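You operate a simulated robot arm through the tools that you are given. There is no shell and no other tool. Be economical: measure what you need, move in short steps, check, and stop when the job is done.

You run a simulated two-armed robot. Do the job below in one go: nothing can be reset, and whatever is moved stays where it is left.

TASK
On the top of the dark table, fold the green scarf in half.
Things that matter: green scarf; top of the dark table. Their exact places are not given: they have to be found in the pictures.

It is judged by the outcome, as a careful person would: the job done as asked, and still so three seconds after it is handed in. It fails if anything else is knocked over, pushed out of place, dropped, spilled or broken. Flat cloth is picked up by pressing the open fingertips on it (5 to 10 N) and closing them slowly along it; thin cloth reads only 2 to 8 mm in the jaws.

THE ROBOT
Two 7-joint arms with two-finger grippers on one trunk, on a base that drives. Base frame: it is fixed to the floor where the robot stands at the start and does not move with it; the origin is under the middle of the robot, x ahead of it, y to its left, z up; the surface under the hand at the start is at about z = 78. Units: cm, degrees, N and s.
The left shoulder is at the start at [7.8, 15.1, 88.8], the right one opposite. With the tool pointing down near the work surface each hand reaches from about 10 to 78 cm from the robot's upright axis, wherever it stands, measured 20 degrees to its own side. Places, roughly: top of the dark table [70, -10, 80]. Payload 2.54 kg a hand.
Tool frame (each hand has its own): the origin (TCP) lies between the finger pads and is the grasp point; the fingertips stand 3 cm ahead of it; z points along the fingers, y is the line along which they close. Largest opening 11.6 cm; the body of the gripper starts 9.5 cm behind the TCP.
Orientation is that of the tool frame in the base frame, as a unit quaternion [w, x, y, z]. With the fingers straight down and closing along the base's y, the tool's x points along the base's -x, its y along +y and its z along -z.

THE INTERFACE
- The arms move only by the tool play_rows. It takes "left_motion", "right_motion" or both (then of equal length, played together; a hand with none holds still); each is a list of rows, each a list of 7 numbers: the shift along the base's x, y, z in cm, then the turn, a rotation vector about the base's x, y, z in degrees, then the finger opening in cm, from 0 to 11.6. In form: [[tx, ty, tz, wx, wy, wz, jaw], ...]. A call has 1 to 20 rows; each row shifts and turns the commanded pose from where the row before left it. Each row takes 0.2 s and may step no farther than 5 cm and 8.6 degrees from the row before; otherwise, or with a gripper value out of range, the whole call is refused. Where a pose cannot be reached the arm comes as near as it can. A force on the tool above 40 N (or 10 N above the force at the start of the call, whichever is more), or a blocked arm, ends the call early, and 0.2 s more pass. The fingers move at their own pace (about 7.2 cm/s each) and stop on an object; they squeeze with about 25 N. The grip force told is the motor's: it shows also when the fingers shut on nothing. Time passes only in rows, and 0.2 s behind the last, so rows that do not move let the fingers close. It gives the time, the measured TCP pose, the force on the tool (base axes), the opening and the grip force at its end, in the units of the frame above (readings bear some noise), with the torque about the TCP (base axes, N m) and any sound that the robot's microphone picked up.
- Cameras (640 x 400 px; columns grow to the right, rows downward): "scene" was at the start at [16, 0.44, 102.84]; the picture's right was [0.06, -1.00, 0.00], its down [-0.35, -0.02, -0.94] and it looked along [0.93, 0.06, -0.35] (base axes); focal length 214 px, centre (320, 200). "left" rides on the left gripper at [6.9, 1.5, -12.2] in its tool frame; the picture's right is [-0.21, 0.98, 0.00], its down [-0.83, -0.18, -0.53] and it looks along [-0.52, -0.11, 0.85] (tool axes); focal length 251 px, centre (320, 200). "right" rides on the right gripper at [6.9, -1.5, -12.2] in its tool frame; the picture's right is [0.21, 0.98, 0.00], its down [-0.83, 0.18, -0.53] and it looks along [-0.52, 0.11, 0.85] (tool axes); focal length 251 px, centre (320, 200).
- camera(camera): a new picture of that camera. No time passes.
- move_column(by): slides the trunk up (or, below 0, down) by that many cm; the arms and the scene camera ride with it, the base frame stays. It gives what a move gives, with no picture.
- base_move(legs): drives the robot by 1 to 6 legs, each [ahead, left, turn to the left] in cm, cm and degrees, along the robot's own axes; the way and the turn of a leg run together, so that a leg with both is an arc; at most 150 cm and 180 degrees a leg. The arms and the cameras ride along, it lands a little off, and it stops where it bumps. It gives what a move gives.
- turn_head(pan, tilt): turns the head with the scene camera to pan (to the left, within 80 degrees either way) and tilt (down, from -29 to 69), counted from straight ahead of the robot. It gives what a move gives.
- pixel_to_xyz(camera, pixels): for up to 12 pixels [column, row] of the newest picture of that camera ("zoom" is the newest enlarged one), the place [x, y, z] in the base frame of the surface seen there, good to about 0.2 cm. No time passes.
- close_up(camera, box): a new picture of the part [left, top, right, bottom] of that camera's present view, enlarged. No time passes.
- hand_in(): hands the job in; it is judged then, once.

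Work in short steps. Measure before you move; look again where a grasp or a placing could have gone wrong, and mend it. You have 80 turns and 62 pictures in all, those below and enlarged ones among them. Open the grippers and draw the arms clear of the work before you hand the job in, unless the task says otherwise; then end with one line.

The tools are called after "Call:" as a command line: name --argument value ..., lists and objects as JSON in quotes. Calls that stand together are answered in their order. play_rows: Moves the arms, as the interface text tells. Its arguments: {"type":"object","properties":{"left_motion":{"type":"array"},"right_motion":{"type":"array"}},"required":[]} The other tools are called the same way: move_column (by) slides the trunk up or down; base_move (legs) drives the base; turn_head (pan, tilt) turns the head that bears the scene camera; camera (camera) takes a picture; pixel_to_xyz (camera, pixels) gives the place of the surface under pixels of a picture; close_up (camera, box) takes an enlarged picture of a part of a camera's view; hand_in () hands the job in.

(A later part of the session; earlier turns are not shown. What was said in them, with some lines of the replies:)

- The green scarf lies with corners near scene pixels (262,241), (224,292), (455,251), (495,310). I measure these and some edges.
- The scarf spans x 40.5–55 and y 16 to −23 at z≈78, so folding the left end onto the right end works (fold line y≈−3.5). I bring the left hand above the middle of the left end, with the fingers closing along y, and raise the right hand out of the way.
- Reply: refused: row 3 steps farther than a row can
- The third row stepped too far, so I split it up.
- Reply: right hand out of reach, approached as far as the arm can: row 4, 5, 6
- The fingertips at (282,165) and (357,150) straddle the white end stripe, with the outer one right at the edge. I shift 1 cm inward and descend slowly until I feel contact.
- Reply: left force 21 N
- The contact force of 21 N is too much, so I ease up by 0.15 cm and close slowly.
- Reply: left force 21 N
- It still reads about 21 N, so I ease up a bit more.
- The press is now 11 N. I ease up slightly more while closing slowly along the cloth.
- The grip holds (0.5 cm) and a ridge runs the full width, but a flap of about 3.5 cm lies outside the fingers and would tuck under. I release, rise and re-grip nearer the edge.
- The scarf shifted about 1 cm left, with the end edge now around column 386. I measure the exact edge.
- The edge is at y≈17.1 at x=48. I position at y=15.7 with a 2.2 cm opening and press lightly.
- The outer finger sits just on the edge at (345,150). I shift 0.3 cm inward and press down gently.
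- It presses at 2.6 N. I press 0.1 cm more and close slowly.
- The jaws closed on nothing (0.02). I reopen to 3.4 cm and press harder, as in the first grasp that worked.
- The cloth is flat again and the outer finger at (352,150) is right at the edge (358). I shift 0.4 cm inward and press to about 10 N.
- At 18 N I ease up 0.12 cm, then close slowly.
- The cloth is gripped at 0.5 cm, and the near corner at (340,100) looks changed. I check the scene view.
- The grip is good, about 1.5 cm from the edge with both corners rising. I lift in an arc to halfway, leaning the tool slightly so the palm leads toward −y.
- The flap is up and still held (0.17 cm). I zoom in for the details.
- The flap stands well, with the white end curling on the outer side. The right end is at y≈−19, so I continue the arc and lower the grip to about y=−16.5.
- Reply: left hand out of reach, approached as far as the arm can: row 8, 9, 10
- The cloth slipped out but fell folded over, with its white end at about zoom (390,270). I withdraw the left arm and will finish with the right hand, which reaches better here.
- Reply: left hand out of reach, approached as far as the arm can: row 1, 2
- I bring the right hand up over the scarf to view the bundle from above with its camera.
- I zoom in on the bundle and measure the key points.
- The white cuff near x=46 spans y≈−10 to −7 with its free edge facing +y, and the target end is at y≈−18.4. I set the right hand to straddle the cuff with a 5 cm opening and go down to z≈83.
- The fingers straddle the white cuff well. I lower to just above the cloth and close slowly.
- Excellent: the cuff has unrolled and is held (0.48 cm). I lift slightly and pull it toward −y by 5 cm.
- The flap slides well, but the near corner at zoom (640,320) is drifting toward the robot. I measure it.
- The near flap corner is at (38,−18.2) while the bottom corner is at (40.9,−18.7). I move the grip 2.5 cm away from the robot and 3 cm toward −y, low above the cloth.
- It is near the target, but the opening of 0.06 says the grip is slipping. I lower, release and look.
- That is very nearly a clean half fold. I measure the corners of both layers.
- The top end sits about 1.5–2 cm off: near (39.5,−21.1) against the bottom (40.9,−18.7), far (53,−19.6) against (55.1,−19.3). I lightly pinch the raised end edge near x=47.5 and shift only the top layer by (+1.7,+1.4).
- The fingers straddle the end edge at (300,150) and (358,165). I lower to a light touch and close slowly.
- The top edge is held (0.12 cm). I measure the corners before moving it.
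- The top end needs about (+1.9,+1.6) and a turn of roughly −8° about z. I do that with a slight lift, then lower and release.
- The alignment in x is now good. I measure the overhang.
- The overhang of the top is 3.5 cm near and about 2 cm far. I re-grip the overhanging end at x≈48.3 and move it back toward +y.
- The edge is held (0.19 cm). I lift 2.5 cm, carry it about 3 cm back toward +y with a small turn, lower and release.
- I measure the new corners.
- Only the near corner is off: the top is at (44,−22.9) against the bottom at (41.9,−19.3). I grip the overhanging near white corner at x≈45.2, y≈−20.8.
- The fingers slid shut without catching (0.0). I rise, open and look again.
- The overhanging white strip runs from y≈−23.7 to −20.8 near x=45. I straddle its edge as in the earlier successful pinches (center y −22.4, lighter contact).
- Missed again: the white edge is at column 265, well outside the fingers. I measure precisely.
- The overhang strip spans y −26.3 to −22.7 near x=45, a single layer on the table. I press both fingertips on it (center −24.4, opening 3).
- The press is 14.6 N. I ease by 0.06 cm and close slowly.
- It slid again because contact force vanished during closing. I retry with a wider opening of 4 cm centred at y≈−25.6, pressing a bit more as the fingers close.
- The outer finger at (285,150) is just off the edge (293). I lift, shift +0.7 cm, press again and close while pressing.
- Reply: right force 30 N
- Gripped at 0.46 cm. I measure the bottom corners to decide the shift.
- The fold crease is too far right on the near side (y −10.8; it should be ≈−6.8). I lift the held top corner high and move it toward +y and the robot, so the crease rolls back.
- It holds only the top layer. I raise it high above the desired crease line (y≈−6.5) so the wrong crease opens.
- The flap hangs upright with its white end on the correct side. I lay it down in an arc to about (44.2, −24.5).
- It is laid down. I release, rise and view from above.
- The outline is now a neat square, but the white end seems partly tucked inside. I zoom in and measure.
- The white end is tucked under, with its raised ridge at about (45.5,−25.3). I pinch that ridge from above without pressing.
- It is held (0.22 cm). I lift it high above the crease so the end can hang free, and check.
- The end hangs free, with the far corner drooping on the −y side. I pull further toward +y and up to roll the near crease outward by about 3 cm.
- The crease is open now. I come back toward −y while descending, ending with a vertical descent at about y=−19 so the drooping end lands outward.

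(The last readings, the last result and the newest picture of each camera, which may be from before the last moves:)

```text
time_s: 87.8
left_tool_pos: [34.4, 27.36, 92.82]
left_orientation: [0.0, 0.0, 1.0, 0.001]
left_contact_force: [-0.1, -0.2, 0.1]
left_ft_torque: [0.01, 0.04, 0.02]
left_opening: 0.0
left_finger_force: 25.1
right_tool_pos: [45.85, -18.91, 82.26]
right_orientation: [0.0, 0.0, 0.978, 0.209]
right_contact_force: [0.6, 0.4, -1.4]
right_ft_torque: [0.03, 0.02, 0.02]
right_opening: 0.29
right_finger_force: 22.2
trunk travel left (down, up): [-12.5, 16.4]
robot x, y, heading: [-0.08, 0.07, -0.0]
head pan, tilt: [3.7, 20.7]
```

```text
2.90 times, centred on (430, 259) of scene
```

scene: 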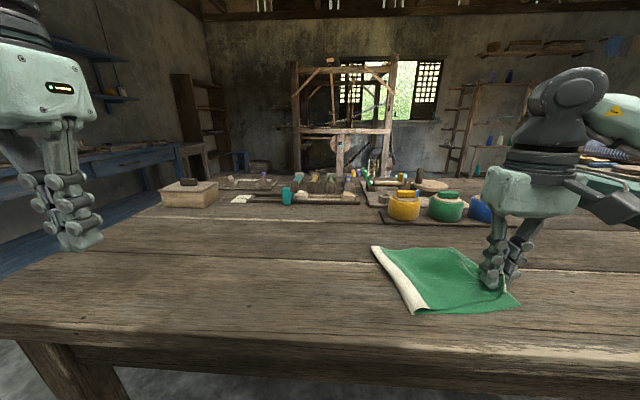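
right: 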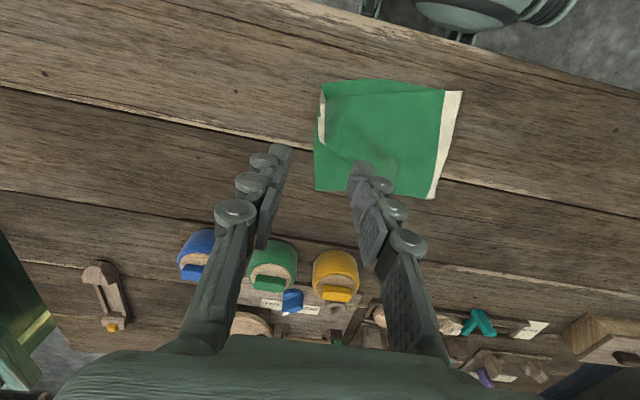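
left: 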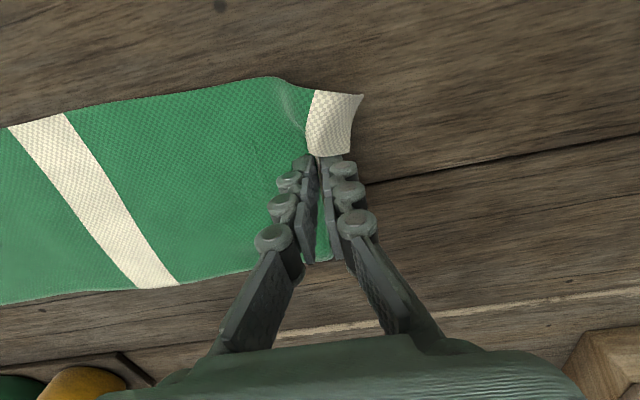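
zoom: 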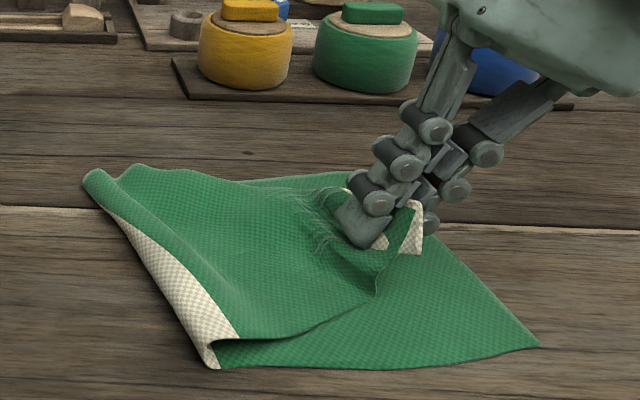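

The flap is held with the white end pointing outward. I drag it low by −5.5 cm in y and −1 cm in x, then release and lift away.

Call:
play_rows --right_motion '[[-0.2, -0.8, 0.2, 0, 0, 0, 0], [-0.2, -1, 0, 0, 0, 0, 0], [-0.2, -1, 0, 0, 0, 0, 0], [-0.2, -1, 0, 0, 0, 0, 0], [-0.2, -1, 0, 0, 0, 0, 0], [0, -0.7, 0, 0, 0, 0, 0], [0, 0, -0.8, 0, 0, 0, 0], [0, 0, 0, 0, 0, 0, 0], [0, 0, 0, 0, 0, 0, 1], [0, 0, 0, 0, 0, 0, 2], [0, -1, 2, 0, 0, 0, 3], [0, -2, 4, 0, 0, 0, 4], [0, -1, 4, -6, 0, 0, 4], [0, 0, 4, -6, 0, 0, 4], [0, 0, 2, -6, 0, 0, 4], [0, 0, 0, -6, 0, 0, 4]]'

Call:
camera --camera "right"

```text
time_s: 91.2
left_tool_pos: [34.32, 27.39, 92.77]
left_orientation: [0.0, 0.0, 1.0, 0.0]
left_contact_force: [-0.5, 0.2, -0.7]
left_ft_torque: [-0.01, -0.03, -0.02]
left_opening: 0.0
left_finger_force: 25.2
right_tool_pos: [44.73, -28.57, 97.53]
right_orientation: [0.0, 0.0, 1.0, 0.0]
right_contact_force: [-0.7, -0.8, -0.7]
right_ft_torque: [-0.03, -0.04, -0.02]
right_opening: 4.0
right_finger_force: 0.1
trunk travel left (down, up): [-12.5, 16.4]
robot x, y, heading: [-0.08, 0.35, -0.2]
head pan, tilt: [3.7, 20.7]
```

```text
3 pictures are left
```

right: 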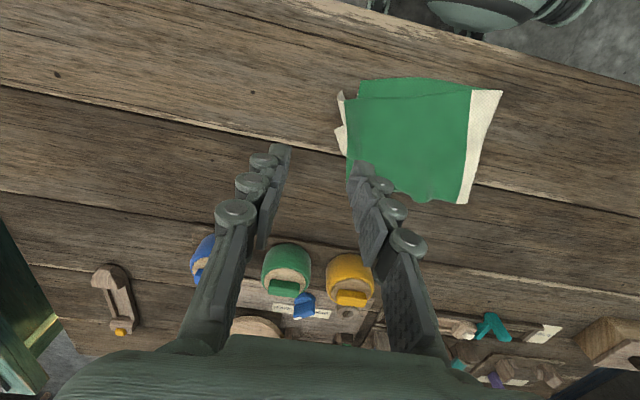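

The top now covers the bottom well, with white bits at the left end. I measure the outline.

Call:
pixel_to_xyz --camera "right" --pixels '[[360, 82], [358, 98], [340, 94], [336, 130], [345, 150], [345, 112], [350, 158], [502, 92], [460, 202], [432, 200], [390, 190], [360, 130]]'

Call:
close_up --camera "right" --box '[320, 70, 520, 210]'

```text
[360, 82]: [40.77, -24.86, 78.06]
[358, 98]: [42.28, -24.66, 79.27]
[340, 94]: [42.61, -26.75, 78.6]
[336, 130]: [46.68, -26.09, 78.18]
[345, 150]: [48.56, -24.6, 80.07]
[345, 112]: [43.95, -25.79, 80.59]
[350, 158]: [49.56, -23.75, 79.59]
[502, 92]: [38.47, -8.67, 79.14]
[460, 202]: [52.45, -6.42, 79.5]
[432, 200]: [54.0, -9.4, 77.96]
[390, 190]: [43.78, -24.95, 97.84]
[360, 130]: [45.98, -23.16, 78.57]
```

```text
2.86 times, centred on (420, 140) of right
```

zoom: 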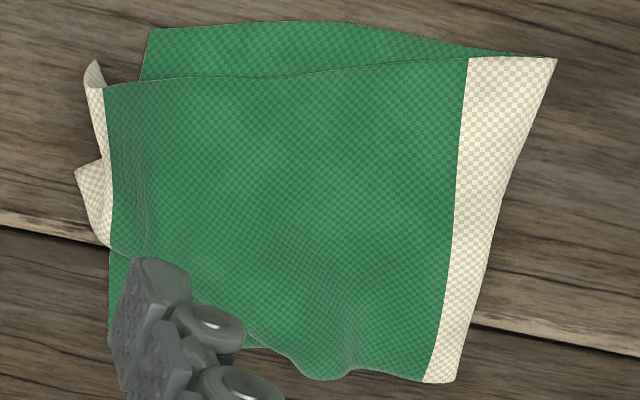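

I draw the right arm clear and take one close view of the end.

Call:
play_rows --right_motion '[[-4, -1, 0, 0, 0, 0, 4], [-4, -1, 0, 0, 0, 0, 4], [-4, -1, 0, 0, 0, 0, 4], [-2, 0, 0, 0, 0, 0, 4], [0, 0, 0, 0, 0, 0, 4]]'

Call:
close_up --camera "scene" --box '[340, 215, 540, 340]'

```text
time_s: 92.4
left_tool_pos: [34.41, 27.32, 92.84]
left_orientation: [0.0, 0.0, 1.0, 0.0]
left_contact_force: [0.6, -0.2, -0.2]
left_ft_torque: [-0.01, 0.0, 0.0]
left_opening: 0.0
left_finger_force: 24.6
right_tool_pos: [31.93, -30.17, 96.74]
right_orientation: [0.0, 0.0, 1.0, -0.001]
right_contact_force: [-0.4, 0.0, -0.3]
right_ft_torque: [0.02, -0.02, 0.01]
right_opening: 3.99
right_finger_force: 0.1
right hand out of reach, approached as far as the arm can: row 3, 4
trunk travel left (down, up): [-12.5, 16.4]
robot x, y, heading: [-0.12, 0.07, 0.2]
head pan, tilt: [3.7, 20.7]
```

```text
3.20 times, centred on (440, 278) of scene
```

zoom: 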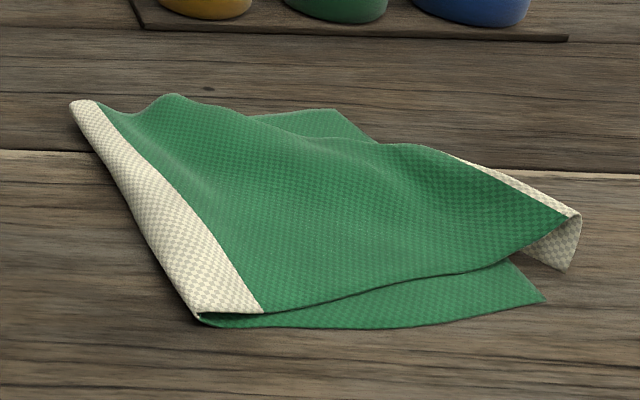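

The fold stands, but the far part of the top end looks drawn in. I measure points along the top's far edge and end.

Call:
pixel_to_xyz --camera "zoom" --pixels '[[338, 112], [372, 142], [415, 147], [455, 158], [520, 185], [576, 215], [568, 270], [530, 255], [175, 97], [240, 118], [300, 132], [430, 160]]'

```text
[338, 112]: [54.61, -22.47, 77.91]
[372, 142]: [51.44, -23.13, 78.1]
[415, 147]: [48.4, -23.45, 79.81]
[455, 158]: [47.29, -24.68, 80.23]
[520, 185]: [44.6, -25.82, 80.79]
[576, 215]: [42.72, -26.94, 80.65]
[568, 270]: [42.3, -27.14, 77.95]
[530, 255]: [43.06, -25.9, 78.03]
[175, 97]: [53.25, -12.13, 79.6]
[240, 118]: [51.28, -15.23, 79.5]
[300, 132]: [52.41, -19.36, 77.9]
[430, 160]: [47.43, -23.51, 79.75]
```

The far corner of the top is tucked under. I will pinch the crest at (47.5,−24.2), lift so the corner hangs free, and relay it with a final motion that throws the end outward.

Call:
play_rows --right_motion '[[4, 1.5, 0, 0, 0, 0, 4], [4, 1.5, 0, 0, 0, 0, 4], [4, 1.5, 0, 0, 0, 0, 4], [3.5, 1.5, 0, 0, 0, 0, 4], [0, 0, -4, 0, 0, 0, 4], [0, 0, -4, 0, 0, 0, 4], [0, 0, 0, 0, 0, 0, 4]]'

```text
time_s: 94.0
left_tool_pos: [34.42, 27.33, 92.67]
left_orientation: [0.001, 0.0, 1.0, 0.0]
left_contact_force: [0.3, -0.2, 0.0]
left_ft_torque: [-0.01, 0.02, 0.01]
left_opening: 0.01
left_finger_force: 24.9
right_tool_pos: [47.22, -24.0, 88.71]
right_orientation: [0.0, 0.001, 1.0, 0.0]
right_contact_force: [-0.4, 1.2, -0.4]
right_ft_torque: [-0.01, 0.03, -0.03]
right_opening: 4.02
right_finger_force: 0.1
trunk travel left (down, up): [-12.5, 16.4]
robot x, y, heading: [0.15, 0.34, -0.1]
head pan, tilt: [3.7, 20.7]
```

The hand is at (47.2,−24.0,88.7). I descend to z≈81.6 and close gently on the crest.

Call:
play_rows --right_motion '[[0.4, -0.3, -4, 0, 0, 0, 4], [0, 0, -2.6, 0, 0, 0, 4], [0, 0, -0.5, 0, 0, 0, 4], [0, 0, 0, 0, 0, 0, 3.5], [0, 0, 0, 0, 0, 0, 3], [0, 0, 0, 0, 0, 0, 2.5], [0, 0, 0, 0, 0, 0, 2], [0, 0, 0, 0, 0, 0, 1.5], [0, 0, 0, 0, 0, 0, 1], [0, 0, 0, 0, 0, 0, 0.5], [0, 0, 0, 0, 0, 0, 0], [0, 0, 0, 0, 0, 0, 0]]'

```text
time_s: 96.6
left_tool_pos: [34.41, 27.37, 92.76]
left_orientation: [0.0, 0.0, 1.0, 0.001]
left_contact_force: [0.5, -0.8, -0.6]
left_ft_torque: [-0.05, -0.02, 0.0]
left_opening: 0.0
left_finger_force: 24.8
right_tool_pos: [47.71, -24.4, 81.74]
right_orientation: [-0.001, 0.001, 1.0, 0.0]
right_contact_force: [-0.5, -0.6, 5.9]
right_ft_torque: [0.04, 0.04, 0.02]
right_opening: 0.07
right_finger_force: 21.5
trunk travel left (down, up): [-12.5, 16.4]
robot x, y, heading: [-0.01, -0.31, -0.1]
head pan, tilt: [3.7, 20.7]
```

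The reading of 0.07 with 21 N suggests a thin ply is held. I lift it, swing out, and lower with a slight +y motion, then release.

Call:
play_rows --right_motion '[[0, 0.5, 1.5, 0, 0, 0, 0], [0, 0.8, 1.8, 0, 0, 0, 0], [0, 1, 2, 0, 0, 0, 0], [0, 1, 2, 0, 0, 0, 0], [0, 0.7, 1.5, 0, 0, 0, 0], [0, 0, 0, 0, 0, 0, 0], [0, 0, 0, 0, 0, 0, 0], [0, -1.5, -0.2, 0, 0, 0, 0], [0, -1.5, -0.5, 0, 0, 0, 0], [0, -1, -0.6, 0, 0, 0, 0], [0, 0, 0, 0, 0, 0, 0]]'

```text
time_s: 99.0
left_tool_pos: [34.42, 27.43, 92.84]
left_orientation: [0.0, 0.001, 1.0, 0.0]
left_contact_force: [0.4, 0.0, -0.4]
left_ft_torque: [-0.02, 0.0, 0.01]
left_opening: 0.0
left_finger_force: 24.6
right_tool_pos: [47.69, -24.31, 89.18]
right_orientation: [-0.001, -0.001, 1.0, 0.001]
right_contact_force: [-0.6, 4.2, 1.2]
right_ft_torque: [0.01, 0.04, -0.02]
right_opening: 0.34
right_finger_force: 31.3
trunk travel left (down, up): [-12.5, 16.4]
robot x, y, heading: [-0.04, -0.17, 0.2]
head pan, tilt: [3.7, 20.7]
```

It is held (0.34 cm) and taut. I lower nearly vertically with a small −x shift, release and rise.

Call:
play_rows --right_motion '[[-0.2, 0.3, -1.5, 0, 0, 0, 0], [-0.3, 0.2, -1.8, 0, 0, 0, 0], [-0.3, 0.1, -1.8, 0, 0, 0, 0], [-0.2, 0, -1.5, 0, 0, 0, 0], [0, -0.3, -0.6, 0, 0, 0, 0], [0, -0.4, 0, 0, 0, 0, 0], [0, 0, -0.4, 0, 0, 0, 0], [0, 0, 0, 0, 0, 0, 0.8], [0, 0, 0, 0, 0, 0, 1.6], [0, 0, 1, 0, 0, 0, 2.6], [0, 0, 4, 0, 0, 0, 4], [0, 0, 4, 0, 0, 0, 4], [-2, -4, 2, 0, 0, 0, 4], [-2, -4, 2, 0, 0, 0, 4], [-3, 0, 0, 0, 0, 0, 4], [-3, 0, 0, 0, 0, 0, 4]]'

Call:
close_up --camera "scene" --box '[340, 215, 540, 340]'

```text
time_s: 102.4
left_tool_pos: [34.26, 27.32, 92.75]
left_orientation: [0.001, 0.0, 1.0, 0.0]
left_contact_force: [0.1, -0.1, -0.9]
left_ft_torque: [-0.01, 0.01, 0.0]
left_opening: 0.0
left_finger_force: 24.9
right_tool_pos: [36.71, -32.54, 94.41]
right_orientation: [0.001, 0.0, 1.0, 0.0]
right_contact_force: [0.7, 0.1, -0.2]
right_ft_torque: [-0.03, 0.01, -0.03]
right_opening: 3.99
right_finger_force: 0.0
trunk travel left (down, up): [-12.5, 16.4]
robot x, y, heading: [-0.26, 0.38, -0.0]
head pan, tilt: [3.7, 20.7]
```

```text
3.20 times, centred on (440, 278) of scene
```

zoom: 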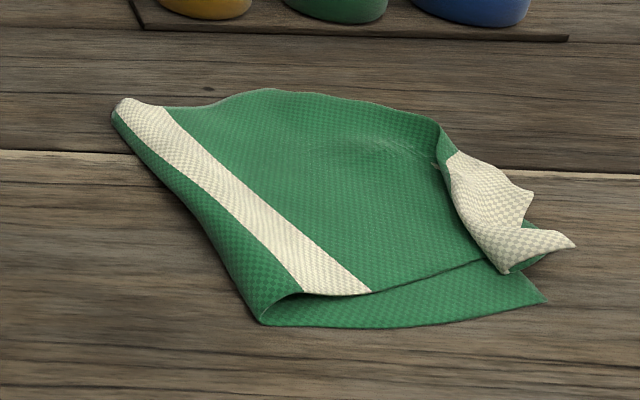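

The white end now points outward and the crease has moved left. No pictures remain, so I measure on this last one.

Call:
pixel_to_xyz --camera "zoom" --pixels '[[543, 299], [572, 243], [530, 195], [508, 270], [455, 155], [438, 130], [265, 318], [120, 108], [270, 92], [360, 105], [490, 255], [370, 292]]'

```text
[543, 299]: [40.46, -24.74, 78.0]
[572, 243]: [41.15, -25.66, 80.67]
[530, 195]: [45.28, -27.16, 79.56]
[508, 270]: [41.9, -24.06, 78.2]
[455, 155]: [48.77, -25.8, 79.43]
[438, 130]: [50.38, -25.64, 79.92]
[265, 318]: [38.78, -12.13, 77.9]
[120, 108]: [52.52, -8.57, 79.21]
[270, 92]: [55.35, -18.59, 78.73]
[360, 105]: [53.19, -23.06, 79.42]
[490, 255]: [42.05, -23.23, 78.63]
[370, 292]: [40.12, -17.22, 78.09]
```

The crease is now too near the right end (y −12 near, −8.5 far; the ideal is about −4.5). I will regrip the white end mid-edge at (46.8,−26), reopen the fold fully and relay it without tension.

Call:
play_rows --right_motion '[[4, 2.2, 0, 0, 0, 0, 4.6], [4, 2.2, 0, 0, 0, 0, 4.6], [2.1, 2.1, 0, 0, 0, 0, 4.6], [0, 0, -4.5, 0, 0, 0, 4.6], [0, 0, -4.5, 0, 0, 0, 4.6], [0, 0, -3, 0, 0, 0, 4.6], [0, 0, -1.0, 0, 0, 0, 4.6], [0, 0, 0, 0, 0, 0, 4.6]]'

```text
time_s: 104.2
left_tool_pos: [34.42, 27.33, 92.76]
left_orientation: [0.0, 0.001, 1.0, 0.0]
left_contact_force: [-0.3, -0.5, 0.4]
left_ft_torque: [-0.03, 0.01, 0.02]
left_opening: 0.01
left_finger_force: 25.2
right_tool_pos: [46.7, -25.99, 81.52]
right_orientation: [0.001, 0.0, 1.0, 0.0]
right_contact_force: [-0.6, -0.3, -0.8]
right_ft_torque: [0.0, 0.0, -0.02]
right_opening: 4.6
right_finger_force: 0.0
trunk travel left (down, up): [-12.5, 16.4]
robot x, y, heading: [0.16, -0.34, 0.1]
head pan, tilt: [3.7, 20.7]
```

The hand is in place without contact. I lower 0.15 cm and close slowly.

Call:
play_rows --right_motion '[[0, 0, -0.15, 0, 0, 0, 4.6], [0, 0, 0, 0, 0, 0, 4], [0, 0, 0, 0, 0, 0, 3.5], [0, 0, 0, 0, 0, 0, 3], [0, 0, 0, 0, 0, 0, 2.5], [0, 0, 0, 0, 0, 0, 2], [0, 0, 0, 0, 0, 0, 1.5], [0, 0, 0, 0, 0, 0, 1], [0, 0, 0, 0, 0, 0, 0.5], [0, 0, 0, 0, 0, 0, 0], [0, 0, 0, 0, 0, 0, 0]]'

```text
time_s: 106.6
left_tool_pos: [34.38, 27.37, 92.85]
left_orientation: [0.0, 0.0, 1.0, 0.0]
left_contact_force: [-0.3, 0.0, -0.4]
left_ft_torque: [-0.01, 0.02, 0.01]
left_opening: 0.0
left_finger_force: 24.6
right_tool_pos: [46.8, -25.95, 81.46]
right_orientation: [-0.001, 0.0, 1.0, 0.0]
right_contact_force: [-0.8, 0.5, -1.5]
right_ft_torque: [0.0, -0.05, -0.01]
right_opening: 0.33
right_finger_force: 22.4
trunk travel left (down, up): [-12.5, 16.4]
robot x, y, heading: [0.11, 0.08, -0.2]
head pan, tilt: [3.7, 20.7]
```

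Gripped at 0.33 cm. I lift it and sweep toward +y to reopen the fold, watching the force for tension.

Call:
play_rows --right_motion '[[0, 0.5, 1.5, 0, 0, 0, 0], [0, 1, 1.5, 0, 0, 0, 0], [0, 1.5, 1.5, 0, 0, 0, 0], [0, 2, 1.5, 0, 0, 0, 0], [0, 2, 1.5, 0, 0, 0, 0], [0, 2, 1.2, 0, 0, 0, 0], [0, 2, 1, 0, 0, 0, 0], [0, 2, 0.8, 0, 0, 0, 0], [0, 2, 0.5, 0, 0, 0, 0], [0, 2, 0, 0, 0, 0, 0], [0, 2, 0, 0, 0, 0, 0], [0, 2, 0, 0, 0, 0, 0], [0, 2, 0, 0, 0, 0, 0], [0, 1.5, 0, 0, 0, 0, 0], [0, 0, 0, 0, 0, 0, 0]]'

```text
time_s: 109.8
left_tool_pos: [34.33, 27.34, 92.65]
left_orientation: [0.001, 0.001, 1.0, 0.0]
left_contact_force: [0.1, 1.1, 0.0]
left_ft_torque: [-0.02, 0.03, 0.0]
left_opening: 0.0
left_finger_force: 25.3
right_tool_pos: [46.9, -1.27, 92.28]
right_orientation: [-0.001, 0.0, 1.0, -0.001]
right_contact_force: [-0.8, -0.2, -1.3]
right_ft_torque: [0.01, -0.04, -0.02]
right_opening: 0.52
right_finger_force: 25.0
trunk travel left (down, up): [-12.5, 16.4]
robot x, y, heading: [0.11, -0.18, -0.1]
head pan, tilt: [3.7, 20.7]
```

Held, with no tension yet. I continue by +4 cm to flatten the lower cloth to the left.

Call:
play_rows --right_motion '[[0, 1.5, 0, 0, 0, 0, 0], [0, 1.5, 0, 0, 0, 0, 0], [0, 1.5, 0, 0, 0, 0, 0], [0, 0, 0, 0, 0, 0, 0]]'

```text
time_s: 110.8
left_tool_pos: [34.37, 27.37, 92.82]
left_orientation: [0.001, 0.0, 1.0, 0.001]
left_contact_force: [0.0, 0.8, -0.1]
left_ft_torque: [0.0, 0.0, 0.04]
left_opening: 0.0
left_finger_force: 25.1
right_tool_pos: [46.8, 3.05, 92.33]
right_orientation: [0.0, 0.0, 1.0, 0.0]
right_contact_force: [0.6, -0.4, -2.0]
right_ft_torque: [0.02, 0.0, 0.01]
right_opening: 0.53
right_finger_force: 25.6
trunk travel left (down, up): [-12.5, 16.4]
robot x, y, heading: [-0.1, -0.08, -0.0]
head pan, tilt: [3.7, 20.7]
```

Good. Now I carry it back in an arc over the crease line at y≈−4.5, staying within the slack, and check tension before setting it down.

Call:
play_rows --right_motion '[[0, -1.5, 1.2, 0, 0, 0, 0], [0, -2, 1.2, 0, 0, 0, 0], [0, -2, 0.8, 0, 0, 0, 0], [0, -2, 0.4, 0, 0, 0, 0], [0, -2, 0, 0, 0, 0, 0], [0, -2, -0.2, 0, 0, 0, 0], [0, -2, -0.5, 0, 0, 0, 0], [0, -2, -0.8, 0, 0, 0, 0], [0, -2, -1.1, 0, 0, 0, 0], [0, -2, -1.3, 0, 0, 0, 0], [0, -2, -1.6, 0, 0, 0, 0], [0, -2, -1.6, 0, 0, 0, 0], [0, -1.8, -1.6, 0, 0, 0, 0], [0, 0, 0, 0, 0, 0, 0]]'

```text
time_s: 113.8
left_tool_pos: [34.39, 27.33, 92.8]
left_orientation: [0.0, 0.0, 1.0, 0.0]
left_contact_force: [-0.7, -0.4, 0.4]
left_ft_torque: [0.03, -0.02, 0.0]
left_opening: 0.0
left_finger_force: 25.7
right_tool_pos: [46.91, -22.21, 87.2]
right_orientation: [0.0, 0.0, 1.0, 0.0]
right_contact_force: [0.4, 0.3, -1.2]
right_ft_torque: [0.04, -0.02, 0.01]
right_opening: 0.52
right_finger_force: 24.7
trunk travel left (down, up): [-12.5, 16.4]
robot x, y, heading: [0.16, -0.09, 0.0]
head pan, tilt: [3.7, 20.7]
```

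No tension, still held. I go out 1.5 cm more, lower with a slight return, release and rise straight up.

Call:
play_rows --right_motion '[[0, -1, -0.5, 0, 0, 0, 0], [0, -0.8, -0.7, 0, 0, 0, 0], [0, 0.1, -1.2, 0, 0, 0, 0], [0, 0.3, -1.2, 0, 0, 0, 0], [0, 0.3, -1.0, 0, 0, 0, 0], [0, 0.2, -0.8, 0, 0, 0, 0], [0, 0, 0, 0, 0, 0, 0], [0, 0, 0, 0, 0, 0, 0.8], [0, 0, 0, 0, 0, 0, 1.8], [0, 0, 1, 0, 0, 0, 2.6], [0, 0, 4, 0, 0, 0, 4], [0, 0, 4, 0, 0, 0, 4], [0, 0, 3, 0, 0, 0, 4]]'

Call:
pixel_to_xyz --camera "scene" --pixels '[[380, 295], [365, 252], [511, 302], [445, 250], [420, 270], [470, 270]]'

```text
time_s: 116.6
left_tool_pos: [34.34, 27.31, 92.67]
left_orientation: [0.0, 0.0, 1.0, 0.0]
left_contact_force: [-0.4, -0.1, -0.3]
left_ft_torque: [-0.02, 0.0, 0.0]
left_opening: 0.0
left_finger_force: 25.3
right_tool_pos: [46.75, -23.22, 93.98]
right_orientation: [0.0, 0.0, 1.0, 0.0]
right_contact_force: [0.4, -0.6, 0.5]
right_ft_torque: [0.01, -0.01, 0.02]
right_opening: 3.98
right_finger_force: 0.0
trunk travel left (down, up): [-12.5, 16.4]
robot x, y, heading: [0.13, 0.06, 0.1]
head pan, tilt: [3.7, 20.7]
```

```text
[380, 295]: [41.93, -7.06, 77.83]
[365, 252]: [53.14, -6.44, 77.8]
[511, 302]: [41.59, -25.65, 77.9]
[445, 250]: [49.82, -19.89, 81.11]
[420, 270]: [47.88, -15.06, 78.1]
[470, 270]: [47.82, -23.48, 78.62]
```

Those readings match the old stored picture, so they tell nothing new. I draw both arms clear, open the left gripper, and try one more look in case a picture remains.

Call:
play_rows --left_motion '[[0, 0, 0, 0, 0, 0, 2], [0, 0, 0, 0, 0, 0, 5], [0, 0, 0, 0, 0, 0, 8], [0, 0, 0, 0, 0, 0, 8], [0, 0, 0, 0, 0, 0, 8]]' --right_motion '[[-2, -3, 2, 0, 0, 0, 5], [-3, -3, 1, 0, 0, 0, 6], [-4, -2, 0, 0, 0, 0, 8], [-3, 0, 0, 0, 0, 0, 8], [0, 0, 0, 0, 0, 0, 8]]'

Call:
camera --camera "scene"

```text
time_s: 117.8
left_tool_pos: [34.39, 27.3, 92.69]
left_orientation: [0.0, 0.0, 1.0, 0.0]
left_contact_force: [-0.4, 0.7, 0.6]
left_ft_torque: [-0.02, 0.01, -0.01]
left_opening: 8.0
left_finger_force: 0.1
right_tool_pos: [34.72, -31.01, 96.87]
right_orientation: [0.0, 0.0, 1.0, 0.001]
right_contact_force: [-1.0, -0.4, 0.3]
right_ft_torque: [0.01, 0.0, 0.02]
right_opening: 7.99
right_finger_force: 0.0
trunk travel left (down, up): [-12.5, 16.4]
robot x, y, heading: [-0.16, 0.19, 0.3]
head pan, tilt: [3.7, 20.7]
```

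```text
refused: no pictures are left
```

No pictures remain. The last readings show the flap was carried back over, lowered without tension and released, and both grippers are open and clear, so I hand in.

Call:
hand_in

```text
The job is handed in.
```

I folded the green scarf end to end on the dark table, but I ran out of pictures before the last re-lay, so I couldn't check the final alignment. In the last picture the fold was lopsided: the crease was too close to the right end and the white end was rumpled. I then reopened it and laid it down again using only the grip and force readings. I saw nothing else disturbed, and both grippers are open and clear.
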